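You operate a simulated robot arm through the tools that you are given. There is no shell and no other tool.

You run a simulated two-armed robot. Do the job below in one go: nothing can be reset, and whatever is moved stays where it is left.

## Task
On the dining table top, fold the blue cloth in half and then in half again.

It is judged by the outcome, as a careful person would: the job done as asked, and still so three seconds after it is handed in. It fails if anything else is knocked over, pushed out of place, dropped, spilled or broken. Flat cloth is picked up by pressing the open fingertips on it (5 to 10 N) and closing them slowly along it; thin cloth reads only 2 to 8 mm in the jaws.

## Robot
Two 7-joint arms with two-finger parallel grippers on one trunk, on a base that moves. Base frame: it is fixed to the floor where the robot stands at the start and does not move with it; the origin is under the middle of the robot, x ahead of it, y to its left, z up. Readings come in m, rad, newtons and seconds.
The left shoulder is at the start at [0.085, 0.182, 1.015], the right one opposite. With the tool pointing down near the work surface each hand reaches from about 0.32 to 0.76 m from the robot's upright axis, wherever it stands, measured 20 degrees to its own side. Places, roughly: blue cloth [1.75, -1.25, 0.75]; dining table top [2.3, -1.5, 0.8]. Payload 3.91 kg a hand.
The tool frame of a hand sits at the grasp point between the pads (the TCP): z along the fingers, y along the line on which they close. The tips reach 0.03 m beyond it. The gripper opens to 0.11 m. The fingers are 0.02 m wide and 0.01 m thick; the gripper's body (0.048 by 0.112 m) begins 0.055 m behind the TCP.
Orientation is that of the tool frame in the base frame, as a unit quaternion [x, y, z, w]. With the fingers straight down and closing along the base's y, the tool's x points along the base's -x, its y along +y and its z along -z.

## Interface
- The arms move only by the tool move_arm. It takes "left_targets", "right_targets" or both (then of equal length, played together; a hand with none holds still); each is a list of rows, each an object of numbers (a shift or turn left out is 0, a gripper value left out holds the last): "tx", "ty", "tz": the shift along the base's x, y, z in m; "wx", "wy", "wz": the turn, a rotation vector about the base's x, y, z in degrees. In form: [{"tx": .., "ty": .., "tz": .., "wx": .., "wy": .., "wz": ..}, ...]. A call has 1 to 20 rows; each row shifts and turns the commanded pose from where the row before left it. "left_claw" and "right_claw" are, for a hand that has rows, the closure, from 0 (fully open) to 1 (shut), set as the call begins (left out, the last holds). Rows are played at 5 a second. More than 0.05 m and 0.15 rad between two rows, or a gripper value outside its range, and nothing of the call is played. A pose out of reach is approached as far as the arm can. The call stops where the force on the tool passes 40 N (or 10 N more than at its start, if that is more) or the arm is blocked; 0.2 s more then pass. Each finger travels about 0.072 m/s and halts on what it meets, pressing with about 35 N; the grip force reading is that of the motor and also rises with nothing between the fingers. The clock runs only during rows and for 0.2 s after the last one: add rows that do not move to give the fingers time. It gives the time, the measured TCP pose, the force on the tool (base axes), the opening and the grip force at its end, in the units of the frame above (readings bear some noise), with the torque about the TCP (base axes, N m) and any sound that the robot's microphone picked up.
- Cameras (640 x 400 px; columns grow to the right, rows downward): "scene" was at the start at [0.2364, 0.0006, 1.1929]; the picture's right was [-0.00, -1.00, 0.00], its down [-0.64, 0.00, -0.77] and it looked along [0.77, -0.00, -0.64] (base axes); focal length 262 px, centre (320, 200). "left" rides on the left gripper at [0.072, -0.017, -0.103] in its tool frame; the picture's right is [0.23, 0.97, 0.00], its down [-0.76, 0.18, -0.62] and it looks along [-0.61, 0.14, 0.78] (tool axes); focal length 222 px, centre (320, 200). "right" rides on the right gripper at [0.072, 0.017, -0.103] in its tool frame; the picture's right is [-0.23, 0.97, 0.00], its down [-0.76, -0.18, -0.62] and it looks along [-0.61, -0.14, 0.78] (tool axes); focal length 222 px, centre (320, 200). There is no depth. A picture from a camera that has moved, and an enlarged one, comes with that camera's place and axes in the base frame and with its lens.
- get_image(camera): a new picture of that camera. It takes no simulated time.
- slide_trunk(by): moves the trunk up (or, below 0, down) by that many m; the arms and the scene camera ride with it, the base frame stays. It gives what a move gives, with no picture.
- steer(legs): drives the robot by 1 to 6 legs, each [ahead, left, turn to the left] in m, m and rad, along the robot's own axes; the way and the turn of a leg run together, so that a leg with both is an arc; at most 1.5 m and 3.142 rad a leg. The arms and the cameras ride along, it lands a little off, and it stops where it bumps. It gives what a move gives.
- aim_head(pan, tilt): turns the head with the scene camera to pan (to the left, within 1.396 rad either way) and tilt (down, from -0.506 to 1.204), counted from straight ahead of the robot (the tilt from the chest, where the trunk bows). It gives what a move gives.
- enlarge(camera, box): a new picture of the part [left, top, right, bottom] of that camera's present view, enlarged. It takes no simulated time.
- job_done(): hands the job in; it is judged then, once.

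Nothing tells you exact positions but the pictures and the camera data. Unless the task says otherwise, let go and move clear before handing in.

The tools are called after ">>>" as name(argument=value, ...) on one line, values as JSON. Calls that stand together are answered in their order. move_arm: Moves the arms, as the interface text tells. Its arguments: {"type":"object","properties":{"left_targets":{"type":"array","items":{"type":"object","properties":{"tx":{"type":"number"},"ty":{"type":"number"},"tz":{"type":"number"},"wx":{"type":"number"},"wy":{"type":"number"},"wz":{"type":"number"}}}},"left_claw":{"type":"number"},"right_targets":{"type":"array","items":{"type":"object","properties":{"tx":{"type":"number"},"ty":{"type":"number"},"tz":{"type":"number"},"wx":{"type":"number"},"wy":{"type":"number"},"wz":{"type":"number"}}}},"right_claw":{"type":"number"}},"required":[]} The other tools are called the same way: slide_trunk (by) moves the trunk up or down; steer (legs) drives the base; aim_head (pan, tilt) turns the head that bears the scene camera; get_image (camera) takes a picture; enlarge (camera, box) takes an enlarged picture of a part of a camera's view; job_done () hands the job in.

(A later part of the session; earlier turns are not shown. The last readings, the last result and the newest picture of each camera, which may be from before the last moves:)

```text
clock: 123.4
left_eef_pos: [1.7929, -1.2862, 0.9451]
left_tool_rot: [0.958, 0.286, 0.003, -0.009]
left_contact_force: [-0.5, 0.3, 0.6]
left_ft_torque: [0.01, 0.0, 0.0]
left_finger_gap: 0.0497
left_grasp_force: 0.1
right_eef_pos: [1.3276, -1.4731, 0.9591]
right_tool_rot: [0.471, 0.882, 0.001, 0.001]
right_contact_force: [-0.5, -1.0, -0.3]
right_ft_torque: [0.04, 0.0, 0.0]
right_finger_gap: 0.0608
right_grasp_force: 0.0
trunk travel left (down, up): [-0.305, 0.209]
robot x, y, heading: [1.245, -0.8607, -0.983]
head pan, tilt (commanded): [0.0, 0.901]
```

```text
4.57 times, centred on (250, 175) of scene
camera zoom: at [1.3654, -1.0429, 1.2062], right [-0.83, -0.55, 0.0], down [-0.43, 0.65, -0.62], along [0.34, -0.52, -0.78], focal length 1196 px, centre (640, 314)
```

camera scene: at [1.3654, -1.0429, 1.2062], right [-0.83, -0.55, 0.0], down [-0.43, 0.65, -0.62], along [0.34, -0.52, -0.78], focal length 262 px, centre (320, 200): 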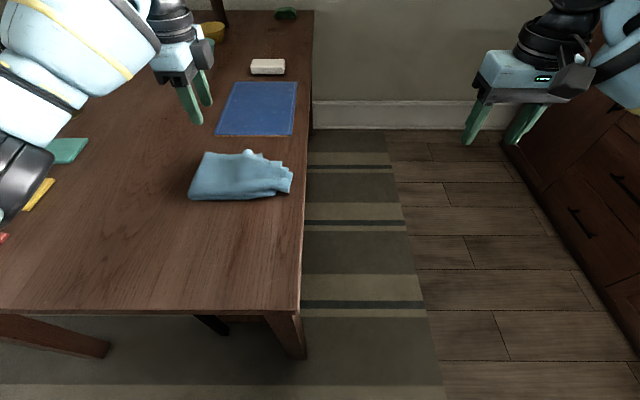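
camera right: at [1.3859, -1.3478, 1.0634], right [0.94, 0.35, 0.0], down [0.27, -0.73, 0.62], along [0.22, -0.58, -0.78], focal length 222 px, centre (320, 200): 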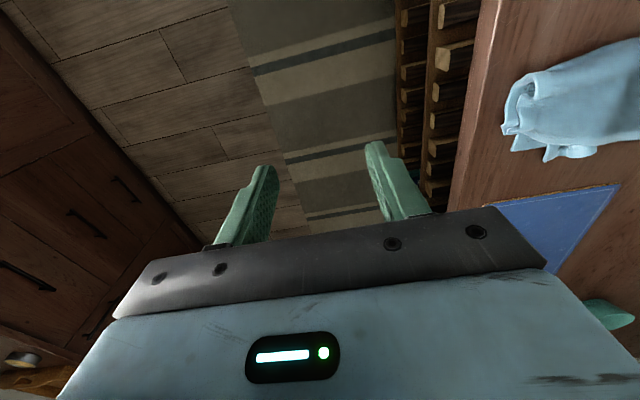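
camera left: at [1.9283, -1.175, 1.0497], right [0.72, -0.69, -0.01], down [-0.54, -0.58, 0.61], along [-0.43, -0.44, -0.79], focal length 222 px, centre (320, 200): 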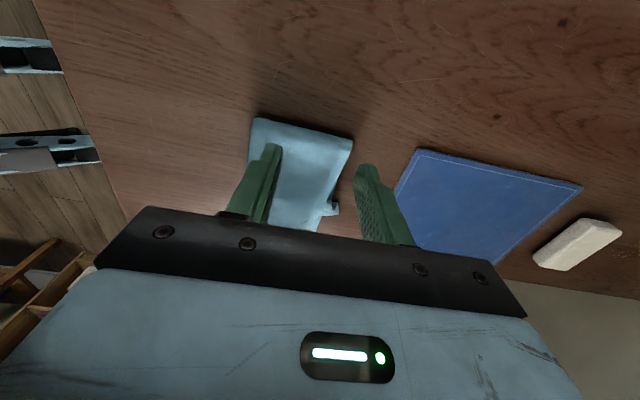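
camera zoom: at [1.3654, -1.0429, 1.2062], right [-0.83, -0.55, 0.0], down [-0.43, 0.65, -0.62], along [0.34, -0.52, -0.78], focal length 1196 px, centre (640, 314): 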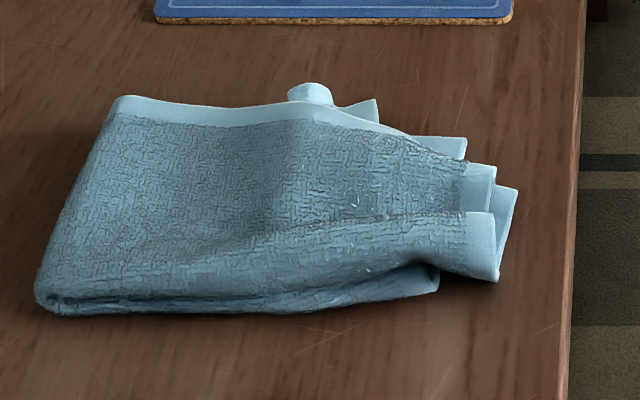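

The lower strip's top layer got pulled crooked under there, so the neat fix is to unfold the second fold, tidy the strip, and fold again with a smaller pinch. First I'll shift the base back 10 cm left so both ends are in the left arm's reach.

>>> steer(legs=[[0, 0.1, 0]])

>>> enlarge(camera="scene", box=[220, 135, 360, 215])

>>> get_image(camera="left")

```text
clock: 125.0
left_eef_pos: [1.8752, -1.2297, 0.946]
left_tool_rot: [0.958, 0.286, 0.002, -0.009]
left_contact_force: [0.2, -0.8, -0.1]
left_ft_torque: [-0.02, 0.02, -0.02]
left_finger_gap: 0.0494
left_grasp_force: 0.1
right_eef_pos: [1.4103, -1.4192, 0.959]
right_tool_rot: [0.471, 0.882, -0.001, -0.001]
right_contact_force: [0.3, 0.3, -0.1]
right_ft_torque: [-0.01, -0.01, 0.02]
right_finger_gap: 0.0608
right_grasp_force: 0.0
trunk travel left (down, up): [-0.305, 0.209]
robot x, y, heading: [1.3255, -0.8068, -0.983]
head pan, tilt (commanded): [0.0, 0.901]
```

```text
4.57 times, centred on (290, 175) of scene
camera zoom: at [1.4478, -0.988, 1.2062], right [-0.83, -0.55, 0.0], down [-0.43, 0.65, -0.62], along [0.34, -0.52, -0.78], focal length 1196 px, centre (457, 314)
```

zoom: 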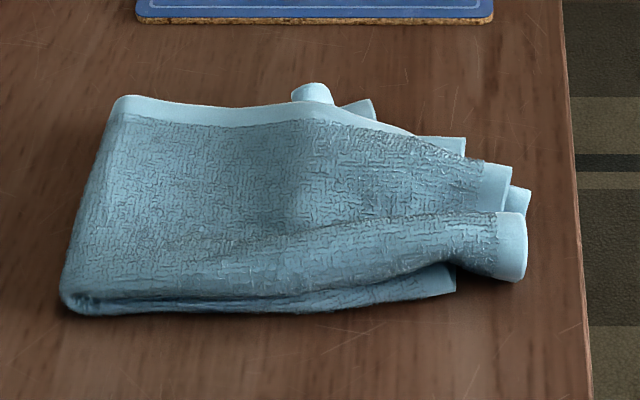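

```text
taken
camera left: at [1.9261, -1.1766, 1.0497], right [0.72, -0.69, -0.01], down [-0.54, -0.58, 0.61], along [-0.43, -0.44, -0.79], focal length 222 px, centre (320, 200)
```

left: 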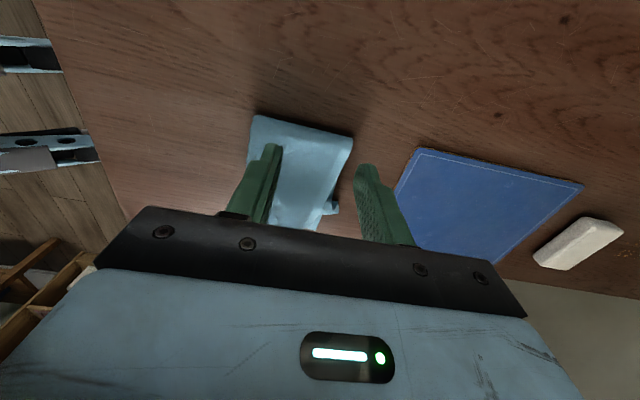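

I'll bring the left hand over the very end of the top half (l about −0.229) and lower it.

>>> move_arm(left_targets=[{"tx": -0.0366, "ty": -0.0194}, {"tx": -0.0366, "ty": -0.0194}, {"tx": -0.0366, "ty": -0.0194}, {"tx": -0.0366, "ty": -0.0194}, {"tx": -0.0366, "ty": -0.0194}, {"tx": -0.0366, "ty": -0.0197}, {"tz": -0.04}, {"tz": -0.04}, {"tz": -0.04}, {"tz": -0.015}], left_claw=0.42)

>>> get_image(camera="left")

>>> enlarge(camera="scene", box=[220, 125, 380, 215])

```text
clock: 127.2
left_eef_pos: [1.6556, -1.3478, 0.811]
left_tool_rot: [0.958, 0.286, 0.002, -0.007]
left_contact_force: [-1.0, -0.2, -0.2]
left_ft_torque: [-0.02, 0.02, 0.02]
left_finger_gap: 0.0638
left_grasp_force: 0.0
right_eef_pos: [1.411, -1.4181, 0.9584]
right_tool_rot: [0.472, 0.882, 0.001, 0.001]
right_contact_force: [0.2, -0.1, -0.3]
right_ft_torque: [-0.02, 0.01, 0.03]
right_finger_gap: 0.0606
right_grasp_force: 0.1
trunk travel left (down, up): [-0.305, 0.209]
robot x, y, heading: [1.3254, -0.8043, -0.981]
head pan, tilt (commanded): [0.0, 0.901]
```

```text
taken
camera left: at [1.7067, -1.2942, 0.9152], right [0.72, -0.69, -0.01], down [-0.54, -0.58, 0.61], along [-0.43, -0.44, -0.79], focal length 222 px, centre (320, 200)
```

left: 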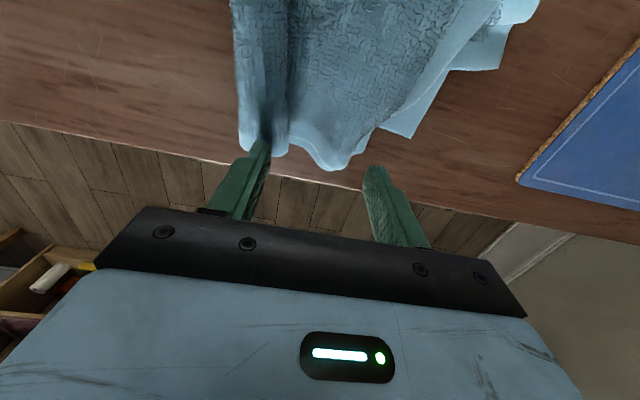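

```text
4.00 times, centred on (300, 170) of scene
camera zoom: at [1.4474, -0.9882, 1.2063], right [-0.83, -0.55, 0.0], down [-0.43, 0.65, -0.62], along [0.34, -0.52, -0.78], focal length 1046 px, centre (400, 320)
```

zoom: 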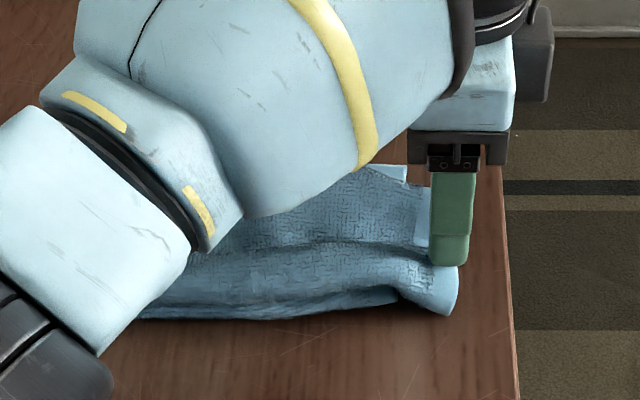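

The near fingertip would land on the rolled edge, so I'll open wider to take the whole end of the top half between the fingers, then lower to just above the table.

>>> move_arm(left_targets=[{"tx": -0.0017, "ty": 0.0025}, {"tz": -0.01}, {"tz": -0.01}, {"tz": -0.004}, {}], left_claw=0.2)

>>> get_image(camera="left")

```text
clock: 128.4
left_eef_pos: [1.654, -1.3454, 0.7865]
left_tool_rot: [0.958, 0.285, 0.001, -0.008]
left_contact_force: [-0.1, -0.2, 2.0]
left_ft_torque: [0.08, 0.05, 0.03]
left_finger_gap: 0.0882
left_grasp_force: 0.2
right_eef_pos: [1.4086, -1.4186, 0.9596]
right_tool_rot: [0.472, 0.882, 0.001, 0.0]
right_contact_force: [0.4, 0.5, -0.1]
right_ft_torque: [0.0, 0.0, -0.04]
right_finger_gap: 0.0605
right_grasp_force: 0.1
trunk travel left (down, up): [-0.305, 0.209]
robot x, y, heading: [1.3287, -0.8049, -0.981]
head pan, tilt (commanded): [0.0, 0.901]
```

```text
taken
camera left: at [1.7052, -1.2914, 0.8907], right [0.72, -0.69, -0.01], down [-0.54, -0.58, 0.61], along [-0.43, -0.44, -0.79], focal length 222 px, centre (320, 200)
```

left: 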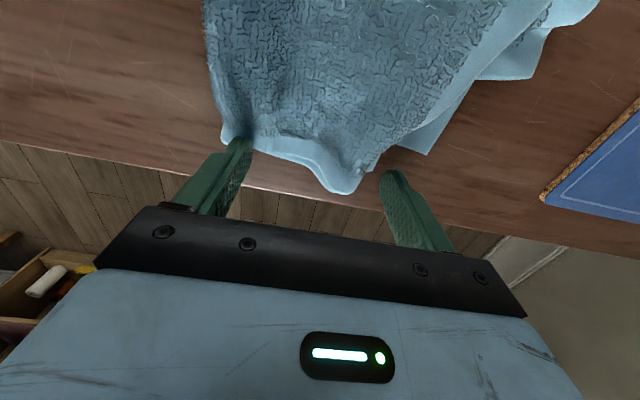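

>>> move_arm(left_targets=[{"tz": 0.015}, {"tx": -0.0078, "ty": 0.0116}, {"tz": -0.01}, {"tz": -0.006}, {}])

>>> get_image(camera="left")

```text
clock: 129.6
left_eef_pos: [1.645, -1.3318, 0.786]
left_tool_rot: [0.958, 0.286, 0.002, -0.008]
left_contact_force: [0.2, 0.8, 4.2]
left_ft_torque: [-0.06, -0.08, 0.04]
left_finger_gap: 0.0877
left_grasp_force: 0.0
right_eef_pos: [1.4104, -1.4187, 0.9573]
right_tool_rot: [0.472, 0.881, 0.001, 0.001]
right_contact_force: [-0.5, -0.4, 0.2]
right_ft_torque: [0.02, -0.02, 0.0]
right_finger_gap: 0.0605
right_grasp_force: 0.1
trunk travel left (down, up): [-0.305, 0.209]
robot x, y, heading: [1.3282, -0.8051, -0.98]
head pan, tilt (commanded): [0.0, 0.901]
```

```text
taken
camera left: at [1.6969, -1.2787, 0.89], right [0.72, -0.69, -0.01], down [-0.54, -0.58, 0.61], along [-0.43, -0.44, -0.79], focal length 222 px, centre (320, 200)
```

left: 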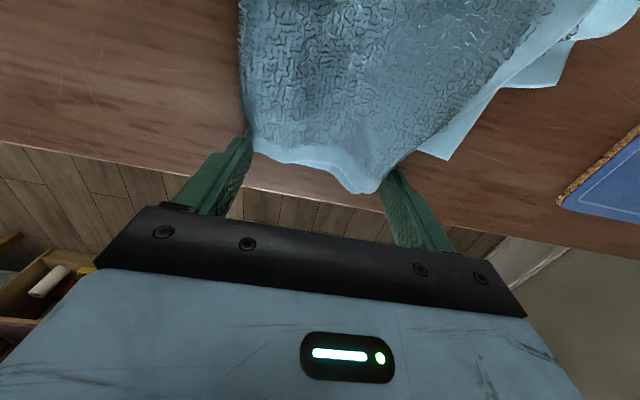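

The whole end of the top half lies between the fingertips. I'll close on it slowly.

>>> move_arm(left_targets=[{}], left_claw=0.35)

>>> move_arm(left_targets=[{}], left_claw=0.5)

>>> move_arm(left_targets=[{}], left_claw=0.65)

>>> move_arm(left_targets=[{}, {}], left_claw=0.8)

>>> move_arm(left_targets=[{}, {}, {}], left_claw=1.0)

>>> get_image(camera="left")

```text
clock: 130.0
left_eef_pos: [1.6461, -1.3319, 0.7857]
left_tool_rot: [0.958, 0.286, 0.003, -0.008]
left_contact_force: [0.8, -0.1, 4.5]
left_ft_torque: [-0.03, -0.09, 0.05]
left_finger_gap: 0.0714
left_grasp_force: 0.0
right_eef_pos: [1.4102, -1.4189, 0.9593]
right_tool_rot: [0.473, 0.881, 0.001, 0.001]
right_contact_force: [0.1, -0.5, 0.5]
right_ft_torque: [-0.02, 0.01, -0.03]
right_finger_gap: 0.0604
right_grasp_force: 0.0
trunk travel left (down, up): [-0.305, 0.209]
robot x, y, heading: [1.3231, -0.806, -0.981]
head pan, tilt (commanded): [0.0, 0.901]
```

```text
clock: 130.4
left_eef_pos: [1.6451, -1.3313, 0.7856]
left_tool_rot: [0.958, 0.286, 0.002, -0.007]
left_contact_force: [-0.5, -0.3, 4.1]
left_ft_torque: [-0.02, -0.03, -0.01]
left_finger_gap: 0.0548
left_grasp_force: 0.0
right_eef_pos: [1.4099, -1.4199, 0.959]
right_tool_rot: [0.471, 0.882, 0.001, 0.0]
right_contact_force: [-0.4, -0.1, 0.1]
right_ft_torque: [0.02, 0.01, -0.03]
right_finger_gap: 0.0606
right_grasp_force: 0.0
trunk travel left (down, up): [-0.305, 0.209]
robot x, y, heading: [1.3268, -0.8037, -0.978]
head pan, tilt (commanded): [0.0, 0.901]
```

```text
clock: 130.8
left_eef_pos: [1.6462, -1.332, 0.7856]
left_tool_rot: [0.958, 0.286, 0.001, -0.009]
left_contact_force: [0.0, 1.0, 3.0]
left_ft_torque: [-0.01, -0.07, -0.01]
left_finger_gap: 0.0382
left_grasp_force: 0.1
right_eef_pos: [1.4097, -1.4188, 0.9581]
right_tool_rot: [0.472, 0.882, 0.0, 0.0]
right_contact_force: [1.0, 0.0, 0.6]
right_ft_torque: [0.01, -0.02, 0.0]
right_finger_gap: 0.0604
right_grasp_force: 0.0
trunk travel left (down, up): [-0.305, 0.209]
robot x, y, heading: [1.3282, -0.8058, -0.981]
head pan, tilt (commanded): [0.0, 0.901]
```

```text
clock: 131.4
left_eef_pos: [1.6452, -1.3322, 0.7851]
left_tool_rot: [0.958, 0.286, 0.001, -0.009]
left_contact_force: [0.7, 0.0, 4.3]
left_ft_torque: [-0.03, -0.04, -0.01]
left_finger_gap: 0.0239
left_grasp_force: 2.3
right_eef_pos: [1.4097, -1.4177, 0.9582]
right_tool_rot: [0.472, 0.882, 0.001, 0.001]
right_contact_force: [1.1, -0.1, -0.1]
right_ft_torque: [-0.02, 0.02, 0.01]
right_finger_gap: 0.0607
right_grasp_force: 0.1
trunk travel left (down, up): [-0.305, 0.209]
robot x, y, heading: [1.326, -0.8092, -0.981]
head pan, tilt (commanded): [0.0, 0.901]
```

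```text
clock: 132.2
left_eef_pos: [1.6453, -1.3313, 0.7844]
left_tool_rot: [0.958, 0.286, 0.002, -0.007]
left_contact_force: [0.4, 0.6, 4.2]
left_ft_torque: [0.08, 0.0, -0.03]
left_finger_gap: 0.0142
left_grasp_force: 35.1
right_eef_pos: [1.41, -1.418, 0.9588]
right_tool_rot: [0.472, 0.882, 0.001, 0.0]
right_contact_force: [0.9, -1.0, 0.2]
right_ft_torque: [-0.01, 0.0, -0.01]
right_finger_gap: 0.0604
right_grasp_force: 0.1
trunk travel left (down, up): [-0.305, 0.209]
robot x, y, heading: [1.3275, -0.807, -0.984]
head pan, tilt (commanded): [0.0, 0.901]
```

```text
taken
camera left: at [1.6969, -1.2786, 0.8897], right [0.72, -0.69, -0.01], down [-0.54, -0.58, 0.61], along [-0.43, -0.44, -0.79], focal length 222 px, centre (320, 200)
```

left: 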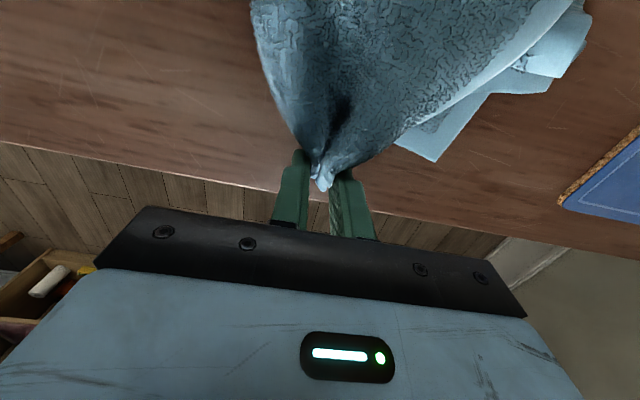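

Held. I'll lift a few centimetres and check that only the top half rises.

>>> move_arm(left_targets=[{"tz": 0.02}, {"tx": 0.006, "ty": 0.0025, "tz": 0.025}, {"tx": 0.01, "ty": 0.005, "tz": 0.025}, {"tx": 0.014, "ty": 0.0075, "tz": 0.02}])

>>> enlarge(camera="scene", box=[200, 100, 380, 215])

>>> get_image(camera="left")

```text
clock: 133.2
left_eef_pos: [1.676, -1.3181, 0.8761]
left_tool_rot: [0.958, 0.285, 0.003, -0.009]
left_contact_force: [-0.9, -0.2, -0.4]
left_ft_torque: [0.06, 0.04, -0.01]
left_finger_gap: 0.014
left_grasp_force: 35.4
right_eef_pos: [1.4103, -1.4173, 0.9575]
right_tool_rot: [0.472, 0.881, 0.0, 0.001]
right_contact_force: [-0.3, 0.3, 0.5]
right_ft_torque: [-0.01, -0.03, 0.0]
right_finger_gap: 0.0605
right_grasp_force: 0.1
trunk travel left (down, up): [-0.305, 0.209]
robot x, y, heading: [1.3254, -0.8057, -0.984]
head pan, tilt (commanded): [0.0, 0.901]
```

```text
3.48 times, centred on (290, 158) of scene
camera zoom: at [1.448, -0.9879, 1.2062], right [-0.83, -0.55, 0.0], down [-0.43, 0.65, -0.62], along [0.34, -0.52, -0.78], focal length 910 px, centre (424, 348)
```

zoom: 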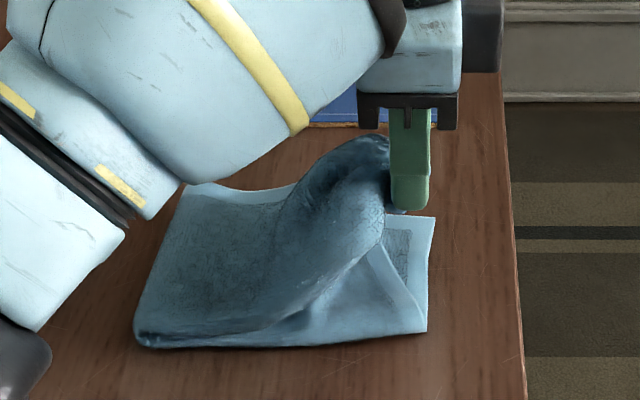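

```text
taken
camera left: at [1.7279, -1.2635, 0.9809], right [0.72, -0.69, -0.01], down [-0.54, -0.58, 0.61], along [-0.43, -0.44, -0.79], focal length 222 px, centre (320, 200)
```

left: 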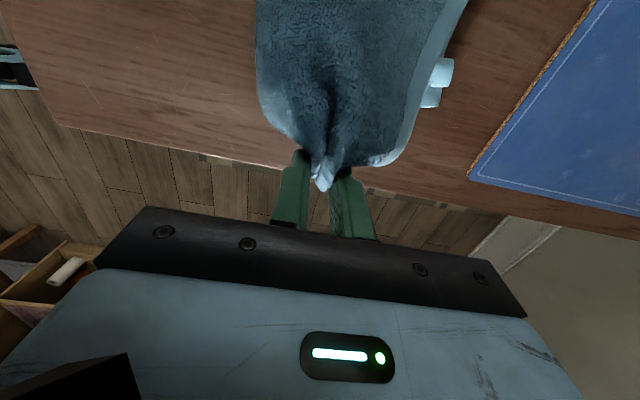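

Now only the top half rises, and I can see the lower strip's top corner lying crooked. I'll carry the held end back over to the left to reopen the second fold.

>>> move_arm(left_targets=[{"tx": 0.0144, "ty": 0.0072, "tz": 0.012}, {"tx": 0.0177, "ty": 0.0094, "tz": 0.016}, {"tx": 0.0202, "ty": 0.0111, "tz": 0.015}, {"tx": 0.0219, "ty": 0.0122, "tz": 0.013}, {"tx": 0.0235, "ty": 0.0133, "tz": 0.01}, {"tx": 0.0244, "ty": 0.0139, "tz": 0.008}, {"tx": 0.0252, "ty": 0.0144, "tz": 0.004}, {"tx": 0.0244, "ty": 0.0139, "tz": 0.001}, {"tx": 0.0244, "ty": 0.0139, "tz": -0.003}, {"tx": 0.0235, "ty": 0.0133, "tz": -0.006}, {"tx": 0.0219, "ty": 0.0122, "tz": -0.01}, {"tx": 0.0211, "ty": 0.0116, "tz": -0.013}, {"tx": 0.0194, "ty": 0.0105, "tz": -0.016}, {"tx": 0.0177, "ty": 0.0094, "tz": -0.018}, {"tx": 0.0152, "ty": 0.0078, "tz": -0.02}])

>>> enlarge(camera="scene", box=[100, 100, 360, 230])

>>> get_image(camera="left")

```text
clock: 136.4
left_eef_pos: [1.9922, -1.1446, 0.8674]
left_tool_rot: [0.958, 0.286, 0.002, -0.01]
left_contact_force: [0.0, 0.6, -0.2]
left_ft_torque: [0.03, 0.02, -0.04]
left_finger_gap: 0.0143
left_grasp_force: 35.5
right_eef_pos: [1.4102, -1.4196, 0.958]
right_tool_rot: [0.471, 0.882, 0.0, 0.0]
right_contact_force: [0.3, 0.5, -0.4]
right_ft_torque: [-0.03, 0.0, 0.01]
right_finger_gap: 0.0604
right_grasp_force: 0.1
trunk travel left (down, up): [-0.305, 0.209]
robot x, y, heading: [1.3278, -0.8023, -0.982]
head pan, tilt (commanded): [0.0, 0.901]
```

```text
2.46 times, centred on (230, 165) of scene
camera zoom: at [1.4479, -0.9882, 1.2062], right [-0.83, -0.55, 0.0], down [-0.43, 0.65, -0.62], along [0.34, -0.52, -0.78], focal length 644 px, centre (542, 286)
```

zoom: 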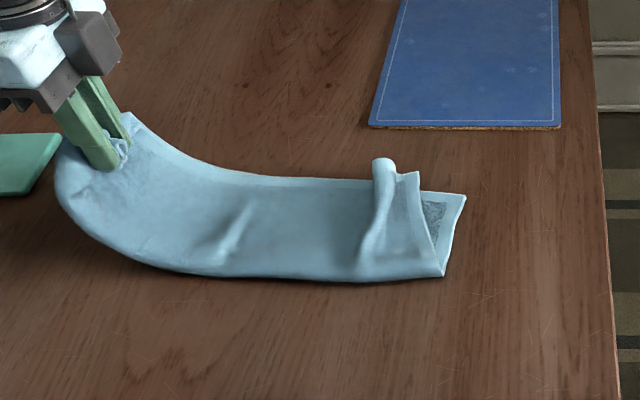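

```text
taken
camera left: at [2.0434, -1.0915, 0.9719], right [0.72, -0.69, -0.01], down [-0.54, -0.58, 0.61], along [-0.43, -0.44, -0.79], focal length 222 px, centre (320, 200)
```

left: 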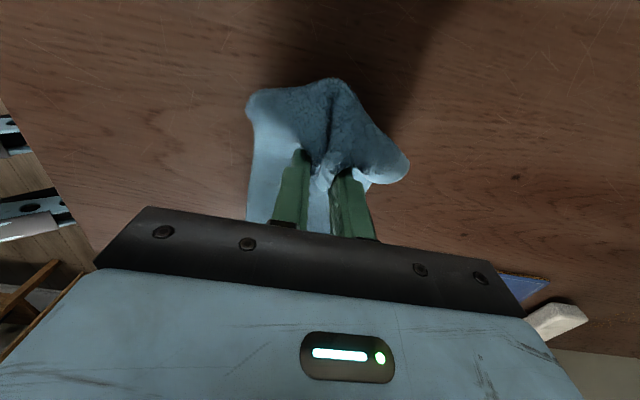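

The strip is reopened; I can see a small roll in the top layer at its right end. I'll lower the left end and release it.

>>> move_arm(left_targets=[{"tx": -0.0021, "ty": -0.0014, "tz": -0.02}, {"tx": -0.0021, "ty": -0.0014, "tz": -0.02}, {"tz": -0.018}, {"tz": -0.006}, {}])

>>> move_arm(left_targets=[{}, {}], left_claw=0.75)

>>> move_arm(left_targets=[{}, {}], left_claw=0.5)

>>> move_arm(left_targets=[{"tz": 0.02}, {"tz": 0.03}, {"tz": 0.04}, {"tx": -0.025, "ty": -0.0167, "tz": 0.02}, {"tx": -0.033, "ty": -0.022}])

>>> enlarge(camera="scene", box=[110, 110, 350, 230])

>>> get_image(camera="left")

```text
clock: 137.6
left_eef_pos: [1.9872, -1.1466, 0.8037]
left_tool_rot: [0.958, 0.286, 0.001, -0.009]
left_contact_force: [-0.2, -0.7, 0.2]
left_ft_torque: [0.02, 0.06, -0.02]
left_finger_gap: 0.0139
left_grasp_force: 34.9
right_eef_pos: [1.4101, -1.418, 0.9579]
right_tool_rot: [0.472, 0.882, 0.001, 0.001]
right_contact_force: [0.0, 0.2, 0.4]
right_ft_torque: [-0.02, -0.05, 0.0]
right_finger_gap: 0.0605
right_grasp_force: 0.1
trunk travel left (down, up): [-0.305, 0.209]
robot x, y, heading: [1.3301, -0.81, -0.98]
head pan, tilt (commanded): [0.0, 0.901]
```

```text
clock: 138.2
left_eef_pos: [1.9865, -1.147, 0.8049]
left_tool_rot: [0.958, 0.286, 0.001, -0.008]
left_contact_force: [-0.1, -0.6, 0.2]
left_ft_torque: [0.03, -0.02, 0.04]
left_finger_gap: 0.0283
left_grasp_force: 0.6
right_eef_pos: [1.4099, -1.4199, 0.9579]
right_tool_rot: [0.472, 0.882, 0.001, 0.002]
right_contact_force: [0.7, 1.1, 1.3]
right_ft_torque: [0.05, 0.02, 0.02]
right_finger_gap: 0.0605
right_grasp_force: 0.1
trunk travel left (down, up): [-0.305, 0.209]
robot x, y, heading: [1.328, -0.8104, -0.978]
head pan, tilt (commanded): [0.0, 0.901]
```

```text
clock: 138.8
left_eef_pos: [1.986, -1.1463, 0.8041]
left_tool_rot: [0.958, 0.285, 0.002, -0.009]
left_contact_force: [-0.4, 0.7, 0.5]
left_ft_torque: [0.01, 0.01, 0.03]
left_finger_gap: 0.0549
left_grasp_force: 0.0
right_eef_pos: [1.4101, -1.4196, 0.9587]
right_tool_rot: [0.472, 0.882, 0.001, 0.001]
right_contact_force: [0.5, 0.6, 0.9]
right_ft_torque: [0.04, 0.01, -0.02]
right_finger_gap: 0.0604
right_grasp_force: 0.1
trunk travel left (down, up): [-0.305, 0.209]
robot x, y, heading: [1.3254, -0.8072, -0.977]
head pan, tilt (commanded): [0.0, 0.901]
```

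```text
clock: 140.0
left_eef_pos: [1.928, -1.1867, 0.9148]
left_tool_rot: [0.958, 0.285, 0.001, -0.008]
left_contact_force: [0.8, 0.1, 0.0]
left_ft_torque: [-0.01, 0.01, 0.01]
left_finger_gap: 0.0548
left_grasp_force: 0.1
right_eef_pos: [1.4096, -1.4184, 0.9576]
right_tool_rot: [0.472, 0.882, 0.0, 0.0]
right_contact_force: [-1.2, 0.5, -0.2]
right_ft_torque: [0.02, 0.02, -0.01]
right_finger_gap: 0.0607
right_grasp_force: 0.0
trunk travel left (down, up): [-0.305, 0.209]
robot x, y, heading: [1.3277, -0.8069, -0.985]
head pan, tilt (commanded): [0.0, 0.901]
```

```text
2.67 times, centred on (230, 170) of scene
camera zoom: at [1.4471, -0.9887, 1.2062], right [-0.83, -0.55, 0.0], down [-0.43, 0.65, -0.62], along [0.34, -0.52, -0.78], focal length 697 px, centre (560, 280)
```

zoom: 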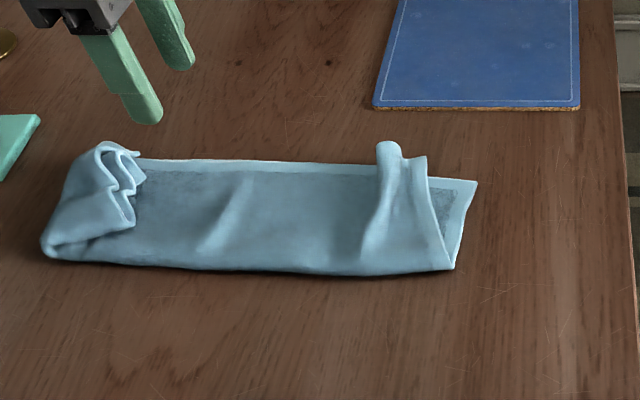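

```text
taken
camera left: at [1.9791, -1.1333, 1.0191], right [0.72, -0.69, -0.01], down [-0.54, -0.58, 0.61], along [-0.43, -0.44, -0.79], focal length 222 px, centre (320, 200)
```

left: 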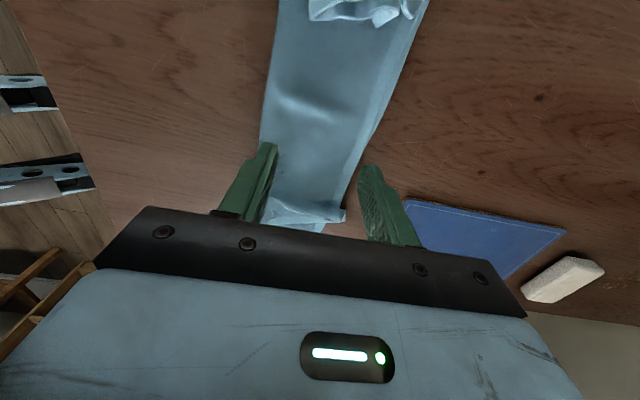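

The strip is reopened but it has crept about 8 cm left, near the green coaster. I'll press lightly mid-strip and drag it about 7 cm back to the right before smoothing both ends.

>>> move_arm(left_targets=[{"tz": -0.04}, {"tz": -0.04}, {"tz": -0.035}, {"tz": -0.008}, {}])

>>> move_arm(left_targets=[{"tz": -0.004}, {}])

```text
clock: 141.2
left_eef_pos: [1.9289, -1.1856, 0.7905]
left_tool_rot: [0.958, 0.285, 0.002, -0.009]
left_contact_force: [-0.5, 0.2, -0.4]
left_ft_torque: [-0.05, 0.02, 0.02]
left_finger_gap: 0.0548
left_grasp_force: 0.0
right_eef_pos: [1.4102, -1.4187, 0.9571]
right_tool_rot: [0.472, 0.881, 0.001, 0.001]
right_contact_force: [-0.5, -0.5, 0.3]
right_ft_torque: [-0.02, -0.01, 0.01]
right_finger_gap: 0.0602
right_grasp_force: 0.1
trunk travel left (down, up): [-0.305, 0.209]
robot x, y, heading: [1.3244, -0.8073, -0.981]
head pan, tilt (commanded): [0.0, 0.901]
```

```text
clock: 141.8
left_eef_pos: [1.9285, -1.1841, 0.7881]
left_tool_rot: [0.958, 0.286, 0.002, -0.007]
left_contact_force: [0.5, 0.3, 2.2]
left_ft_torque: [0.0, 0.0, -0.02]
left_finger_gap: 0.055
left_grasp_force: 0.0
right_eef_pos: [1.4086, -1.4195, 0.9576]
right_tool_rot: [0.472, 0.881, 0.0, 0.001]
right_contact_force: [0.0, 0.3, -0.2]
right_ft_torque: [-0.02, -0.01, 0.04]
right_finger_gap: 0.0605
right_grasp_force: 0.0
trunk travel left (down, up): [-0.305, 0.209]
robot x, y, heading: [1.3275, -0.8039, -0.984]
head pan, tilt (commanded): [0.0, 0.901]
```

>>> move_arm(left_targets=[{"tz": -0.002}, {}, {"tx": -0.0083, "ty": -0.0056}, {"tx": -0.0083, "ty": -0.0056}, {"tx": -0.0083, "ty": -0.0056}, {"tx": -0.0083, "ty": -0.0056}])

>>> enlarge(camera="scene", box=[110, 110, 350, 230])

```text
clock: 143.2
left_eef_pos: [1.8949, -1.2077, 0.7848]
left_tool_rot: [0.958, 0.286, 0.002, -0.007]
left_contact_force: [2.4, 1.1, 9.0]
left_ft_torque: [-0.05, -0.13, 0.04]
left_finger_gap: 0.0548
left_grasp_force: 0.1
right_eef_pos: [1.4088, -1.4185, 0.9587]
right_tool_rot: [0.472, 0.882, 0.0, 0.0]
right_contact_force: [-0.3, 1.0, 1.1]
right_ft_torque: [0.0, 0.01, 0.03]
right_finger_gap: 0.0605
right_grasp_force: 0.1
trunk travel left (down, up): [-0.305, 0.209]
robot x, y, heading: [1.3252, -0.8069, -0.984]
head pan, tilt (commanded): [0.0, 0.901]
```

```text
2.67 times, centred on (230, 170) of scene
camera zoom: at [1.4469, -0.9877, 1.2064], right [-0.83, -0.55, 0.0], down [-0.43, 0.65, -0.62], along [0.34, -0.52, -0.78], focal length 697 px, centre (560, 280)
```

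zoom: 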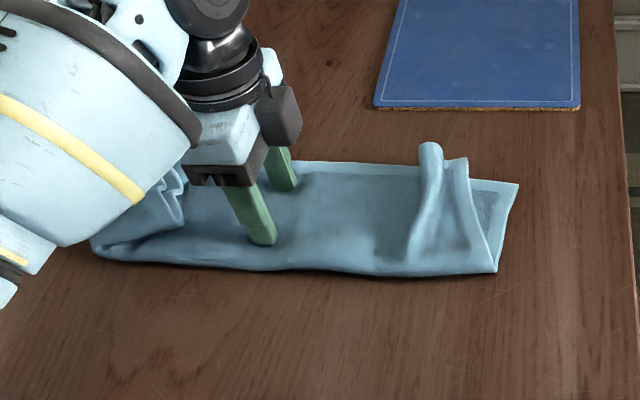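

The strip moves as one piece. I'll drag 3.5 cm more, then lift and move on to the right-end roll.

>>> move_arm(left_targets=[{"tx": -0.0083, "ty": -0.0056}, {"tx": -0.0083, "ty": -0.0056}, {"tx": -0.0083, "ty": -0.0056}, {"tx": -0.0042, "ty": -0.0028}])

>>> move_arm(left_targets=[{"tz": 0.02}, {"tz": 0.03}, {"tx": -0.02, "ty": -0.0134, "tz": 0.035}, {"tx": -0.03, "ty": -0.02}, {"tx": -0.03, "ty": -0.02}])

>>> enlarge(camera="scene", box=[120, 110, 360, 230])

>>> get_image(camera="left")

```text
clock: 144.2
left_eef_pos: [1.8654, -1.2278, 0.7862]
left_tool_rot: [0.958, 0.286, 0.003, -0.008]
left_contact_force: [2.1, 1.5, 6.8]
left_ft_torque: [-0.06, -0.08, -0.01]
left_finger_gap: 0.0548
left_grasp_force: 0.0
right_eef_pos: [1.4095, -1.4192, 0.9593]
right_tool_rot: [0.472, 0.882, 0.0, 0.001]
right_contact_force: [0.3, 0.3, -0.5]
right_ft_torque: [0.01, 0.03, 0.03]
right_finger_gap: 0.0607
right_grasp_force: 0.0
trunk travel left (down, up): [-0.305, 0.209]
robot x, y, heading: [1.3264, -0.8058, -0.981]
head pan, tilt (commanded): [0.0, 0.901]
```

```text
clock: 145.4
left_eef_pos: [1.7841, -1.2808, 0.872]
left_tool_rot: [0.958, 0.286, 0.003, -0.008]
left_contact_force: [-0.3, 0.3, -0.6]
left_ft_torque: [0.0, -0.02, -0.02]
left_finger_gap: 0.0551
left_grasp_force: 0.1
right_eef_pos: [1.4085, -1.4189, 0.9586]
right_tool_rot: [0.473, 0.881, 0.001, 0.0]
right_contact_force: [-0.2, -0.3, -0.1]
right_ft_torque: [0.03, -0.02, 0.02]
right_finger_gap: 0.0608
right_grasp_force: 0.1
trunk travel left (down, up): [-0.305, 0.209]
robot x, y, heading: [1.3253, -0.8026, -0.985]
head pan, tilt (commanded): [0.0, 0.901]
```

```text
2.67 times, centred on (240, 170) of scene
camera zoom: at [1.4468, -0.9885, 1.2063], right [-0.83, -0.55, 0.0], down [-0.43, 0.65, -0.62], along [0.34, -0.52, -0.78], focal length 697 px, centre (533, 280)
```

zoom: 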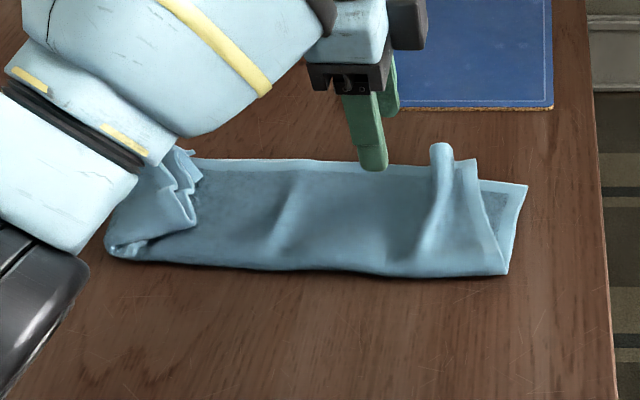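

```text
taken
camera left: at [1.8354, -1.2266, 0.9757], right [0.72, -0.69, -0.01], down [-0.54, -0.58, 0.61], along [-0.43, -0.44, -0.79], focal length 222 px, centre (320, 200)
```

left: 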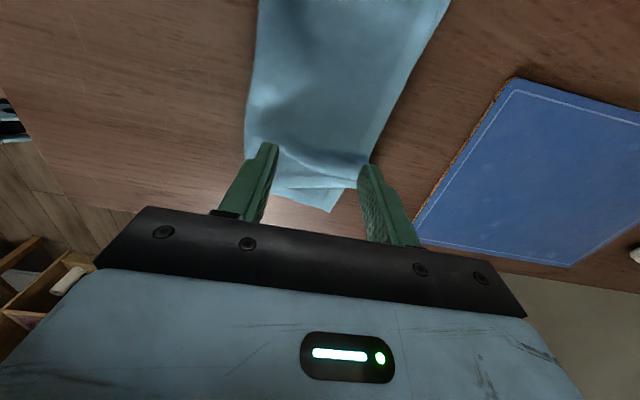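

I'll set the fingertips on the left side of the roll near the far edge and sweep it out toward the right end, just skimming the second layer.

>>> move_arm(left_targets=[{"tx": 0.0139, "ty": -0.0208}, {"tx": 0.0042, "ty": 0.0028, "tz": -0.04}, {"tz": -0.03}, {"tz": -0.008}, {}], left_claw=0.55)

>>> get_image(camera="left")

>>> enlarge(camera="scene", box=[220, 120, 360, 220])

```text
clock: 146.6
left_eef_pos: [1.8033, -1.2982, 0.7911]
left_tool_rot: [0.958, 0.286, 0.002, -0.009]
left_contact_force: [-0.8, 0.2, -0.6]
left_ft_torque: [0.0, -0.03, 0.0]
left_finger_gap: 0.0494
left_grasp_force: 0.0
right_eef_pos: [1.409, -1.4183, 0.9582]
right_tool_rot: [0.472, 0.882, 0.001, 0.001]
right_contact_force: [0.5, 0.1, -0.9]
right_ft_torque: [-0.01, 0.03, 0.0]
right_finger_gap: 0.0605
right_grasp_force: 0.1
trunk travel left (down, up): [-0.305, 0.209]
robot x, y, heading: [1.3289, -0.8038, -0.983]
head pan, tilt (commanded): [0.0, 0.901]
```

```text
taken
camera left: at [1.8541, -1.2452, 0.8961], right [0.72, -0.69, -0.01], down [-0.54, -0.58, 0.61], along [-0.43, -0.44, -0.79], focal length 222 px, centre (320, 200)
```

left: 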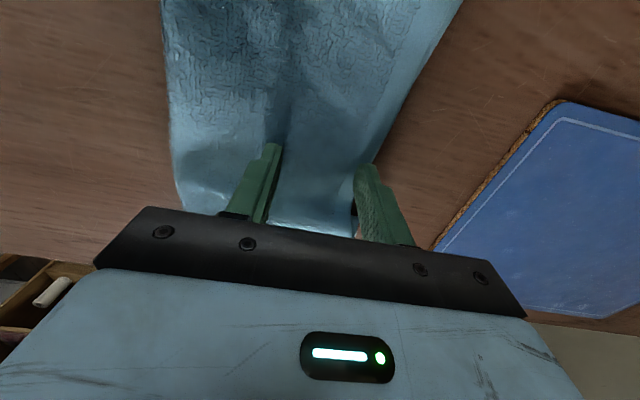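

```text
4.00 times, centred on (290, 170) of scene
camera zoom: at [1.4475, -0.9882, 1.2063], right [-0.83, -0.55, 0.0], down [-0.43, 0.65, -0.62], along [0.34, -0.52, -0.78], focal length 1046 px, centre (440, 320)
```

zoom: 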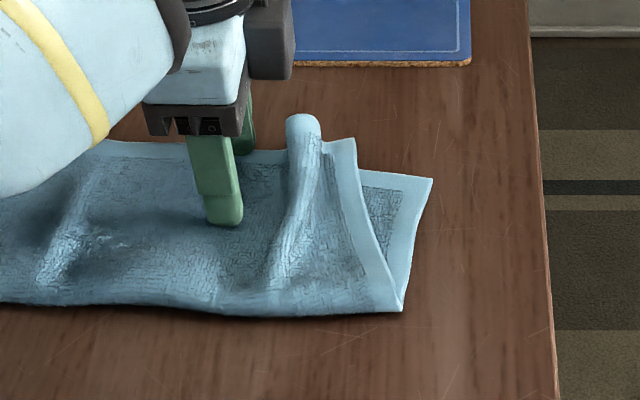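

The roll is clearly in front of the fingers. Sweeping right now.

>>> move_arm(left_targets=[{"tx": -0.0087, "ty": -0.0058}, {"tx": -0.0087, "ty": -0.0058}, {"tx": -0.0087, "ty": -0.0058}, {"tx": -0.0087, "ty": -0.0058}, {"tx": -0.0087, "ty": -0.0058}, {"tx": -0.0087, "ty": -0.0058}])

>>> enlarge(camera="scene", box=[220, 120, 360, 220])

>>> get_image(camera="left")

```text
clock: 148.0
left_eef_pos: [1.7499, -1.3319, 0.7919]
left_tool_rot: [0.958, 0.285, 0.001, -0.008]
left_contact_force: [0.1, -0.3, -0.1]
left_ft_torque: [-0.01, 0.01, -0.04]
left_finger_gap: 0.0497
left_grasp_force: 0.1
right_eef_pos: [1.4092, -1.4183, 0.9575]
right_tool_rot: [0.471, 0.882, 0.001, 0.0]
right_contact_force: [0.0, 0.3, 0.5]
right_ft_torque: [-0.04, -0.02, -0.01]
right_finger_gap: 0.0605
right_grasp_force: 0.1
trunk travel left (down, up): [-0.305, 0.209]
robot x, y, heading: [1.3226, -0.8058, -0.983]
head pan, tilt (commanded): [0.0, 0.901]
```

```text
4.00 times, centred on (290, 170) of scene
camera zoom: at [1.4473, -0.9883, 1.2063], right [-0.83, -0.55, 0.0], down [-0.43, 0.65, -0.62], along [0.34, -0.52, -0.78], focal length 1046 px, centre (440, 320)
```

zoom: 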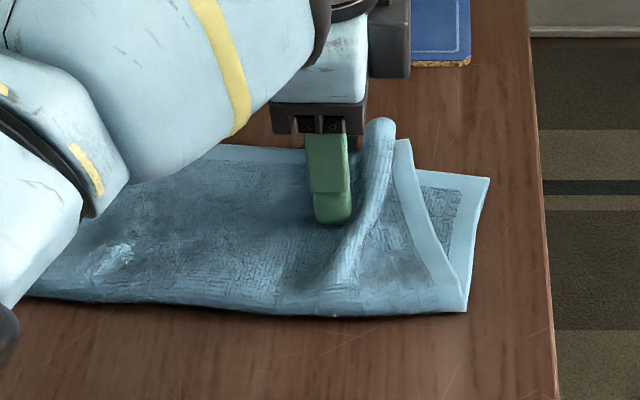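

```text
taken
camera left: at [1.8018, -1.2797, 0.8974], right [0.72, -0.69, -0.01], down [-0.54, -0.58, 0.61], along [-0.43, -0.44, -0.79], focal length 222 px, centre (320, 200)
```

left: 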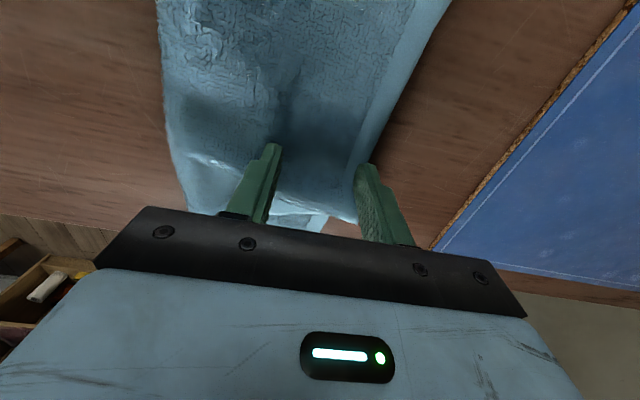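

The roll was only pushed along with the whole strip. I'll use both hands instead: the left presses the strip down left of the roll while the right draws the top layer's right end outward.

>>> move_arm(left_targets=[{"tz": 0.03}, {"tz": 0.02}, {"tx": 0.0295, "ty": 0.0305}, {"tx": 0.0295, "ty": 0.0305}, {"tz": -0.03}, {"tz": -0.02}, {}, {}], right_targets=[{"tx": 0.0384, "ty": 0.0076}, {"tx": 0.0384, "ty": 0.0076}, {"tx": 0.0384, "ty": 0.0076}, {"tx": 0.0384, "ty": 0.0076}, {"tx": 0.0384, "ty": 0.0076}, {"tx": 0.0384, "ty": 0.0076}, {"tx": 0.0384, "ty": 0.0076}, {"tx": 0.0384, "ty": 0.0076}], right_claw=1.0)

>>> get_image(camera="scene")

>>> get_image(camera="right")

```text
clock: 150.0
left_eef_pos: [1.8101, -1.2728, 0.792]
left_tool_rot: [0.958, 0.285, 0.001, -0.009]
left_contact_force: [0.8, 0.0, -0.6]
left_ft_torque: [0.0, 0.0, -0.01]
left_finger_gap: 0.0496
left_grasp_force: 0.2
right_eef_pos: [1.6671, -1.3891, 0.9293]
right_tool_rot: [0.507, 0.861, 0.011, -0.017]
right_contact_force: [-0.5, 0.5, 0.2]
right_ft_torque: [-0.03, 0.02, 0.02]
right_finger_gap: 0.0001
right_grasp_force: 34.6
right hand out of reach, approached as far as the arm can: row 8
trunk travel left (down, up): [-0.305, 0.209]
robot x, y, heading: [1.3243, -0.808, -0.986]
head pan, tilt (commanded): [0.0, 0.901]
stopped in row 8 (right hand): the arm was blocked; the commanded pose is now the measured one
```

```text
taken
camera scene: at [1.4476, -0.9874, 1.2064], right [-0.83, -0.55, 0.0], down [-0.43, 0.65, -0.62], along [0.34, -0.52, -0.78], focal length 262 px, centre (320, 200)
```

scene: 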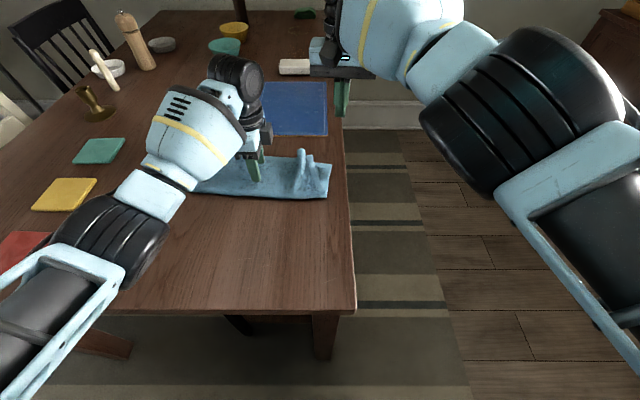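

```text
taken
camera right: at [1.6494, -1.3213, 1.0375], right [0.96, 0.27, -0.01], down [0.23, -0.77, 0.59], along [0.16, -0.57, -0.81], focal length 222 px, centre (320, 200)
```

right: 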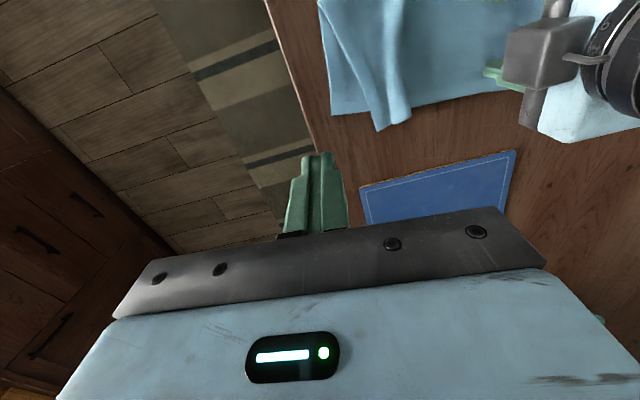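

The right arm is at its limit near my midline. I'll raise both hands, straighten the right one, and shift the base 10 cm left so that each hand works on its own side.

>>> move_arm(left_targets=[{"tz": 0.03}, {"tz": 0.04}, {"tz": 0.02}, {}], right_targets=[{"tx": -0.025, "ty": -0.0167, "tz": 0.02, "wx": -1.0, "wy": -0.5, "wz": 2.3}, {"tx": -0.025, "ty": -0.0167, "wx": -1.06, "wy": -0.53, "wz": 2.3}, {"tx": -0.025, "ty": -0.0167}, {"tx": -0.025, "ty": -0.0167}])

>>> steer(legs=[[0, 0.1, 0]])

>>> get_image(camera="scene")

>>> get_image(camera="right")

```text
clock: 151.0
left_eef_pos: [1.81, -1.2741, 0.8827]
left_tool_rot: [0.958, 0.285, 0.002, -0.009]
left_contact_force: [-0.4, -0.7, -0.1]
left_ft_torque: [0.01, 0.0, 0.0]
left_finger_gap: 0.0495
left_grasp_force: 0.1
right_eef_pos: [1.5685, -1.4546, 0.9498]
right_tool_rot: [0.47, 0.883, -0.002, 0.0]
right_contact_force: [-0.2, 0.6, -0.1]
right_ft_torque: [0.03, -0.01, 0.03]
right_finger_gap: 0.0002
right_grasp_force: 35.3
trunk travel left (down, up): [-0.305, 0.209]
robot x, y, heading: [1.3261, -0.804, -0.988]
head pan, tilt (commanded): [0.0, 0.901]
```

```text
clock: 152.5
left_eef_pos: [1.8943, -1.2178, 0.8818]
left_tool_rot: [0.958, 0.285, 0.002, -0.009]
left_contact_force: [0.0, 0.7, 0.2]
left_ft_torque: [0.03, -0.01, -0.01]
left_finger_gap: 0.0495
left_grasp_force: 0.0
right_eef_pos: [1.6514, -1.3991, 0.951]
right_tool_rot: [0.471, 0.882, -0.002, 0.0]
right_contact_force: [0.2, -1.1, 0.2]
right_ft_torque: [0.0, -0.02, 0.03]
right_finger_gap: 0.0
right_grasp_force: 35.0
trunk travel left (down, up): [-0.305, 0.209]
robot x, y, heading: [1.4089, -0.754, -0.988]
head pan, tilt (commanded): [0.0, 0.901]
```

```text
taken
camera scene: at [1.5305, -0.9331, 1.2062], right [-0.83, -0.55, 0.0], down [-0.43, 0.65, -0.62], along [0.34, -0.52, -0.78], focal length 262 px, centre (320, 200)
```

scene: 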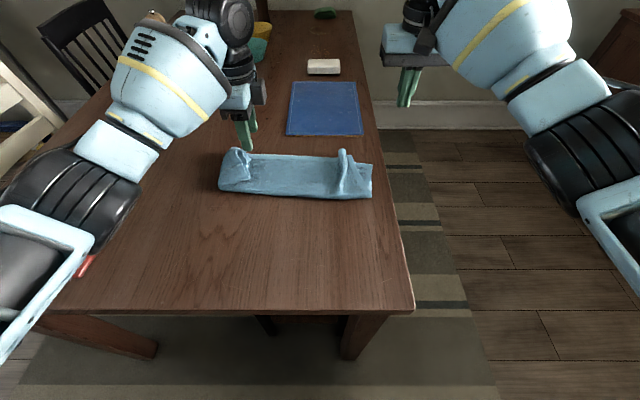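

```text
taken
camera right: at [1.6261, -1.3294, 1.0559], right [0.94, 0.35, 0.0], down [0.28, -0.73, 0.63], along [0.22, -0.59, -0.78], focal length 222 px, centre (320, 200)
```

right: 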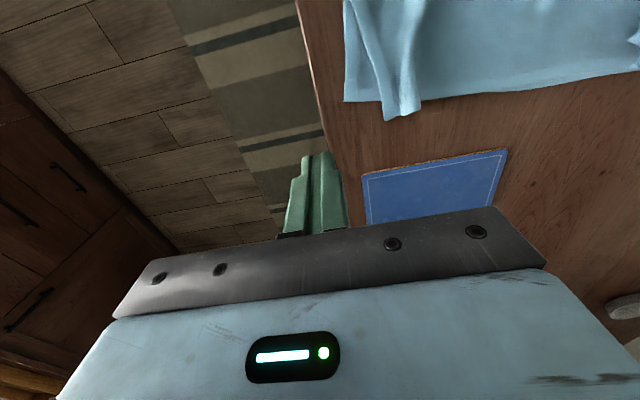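

Both hands are now well placed on their own sides. Let me zoom in on the right end to place them precisely.

>>> enlarge(camera="scene", box=[300, 130, 400, 210])

>>> enlarge(camera="right", box=[300, 0, 500, 160])

```text
5.00 times, centred on (350, 170) of scene
camera zoom: at [1.5305, -0.9331, 1.2062], right [-0.83, -0.55, 0.0], down [-0.43, 0.65, -0.62], along [0.34, -0.52, -0.78], focal length 1308 px, centre (170, 350)
```

zoom: 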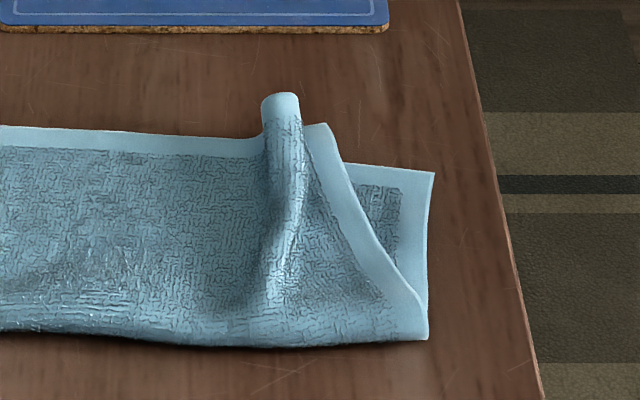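

```text
2.50 times, centred on (400, 80) of right
camera zoom: at [1.6261, -1.3294, 1.0559], right [0.94, 0.35, 0.0], down [0.28, -0.73, 0.63], along [0.22, -0.59, -0.78], focal length 555 px, centre (120, 500)
```

zoom: 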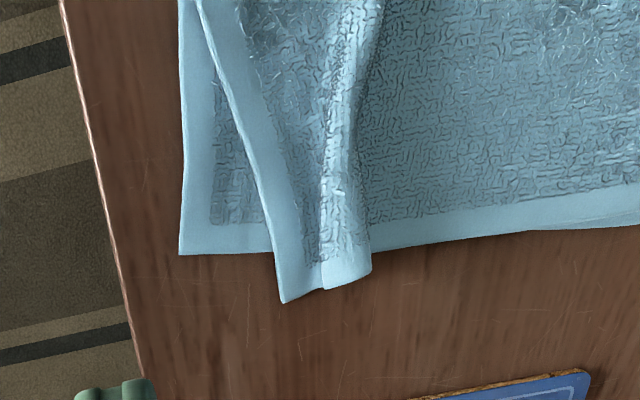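

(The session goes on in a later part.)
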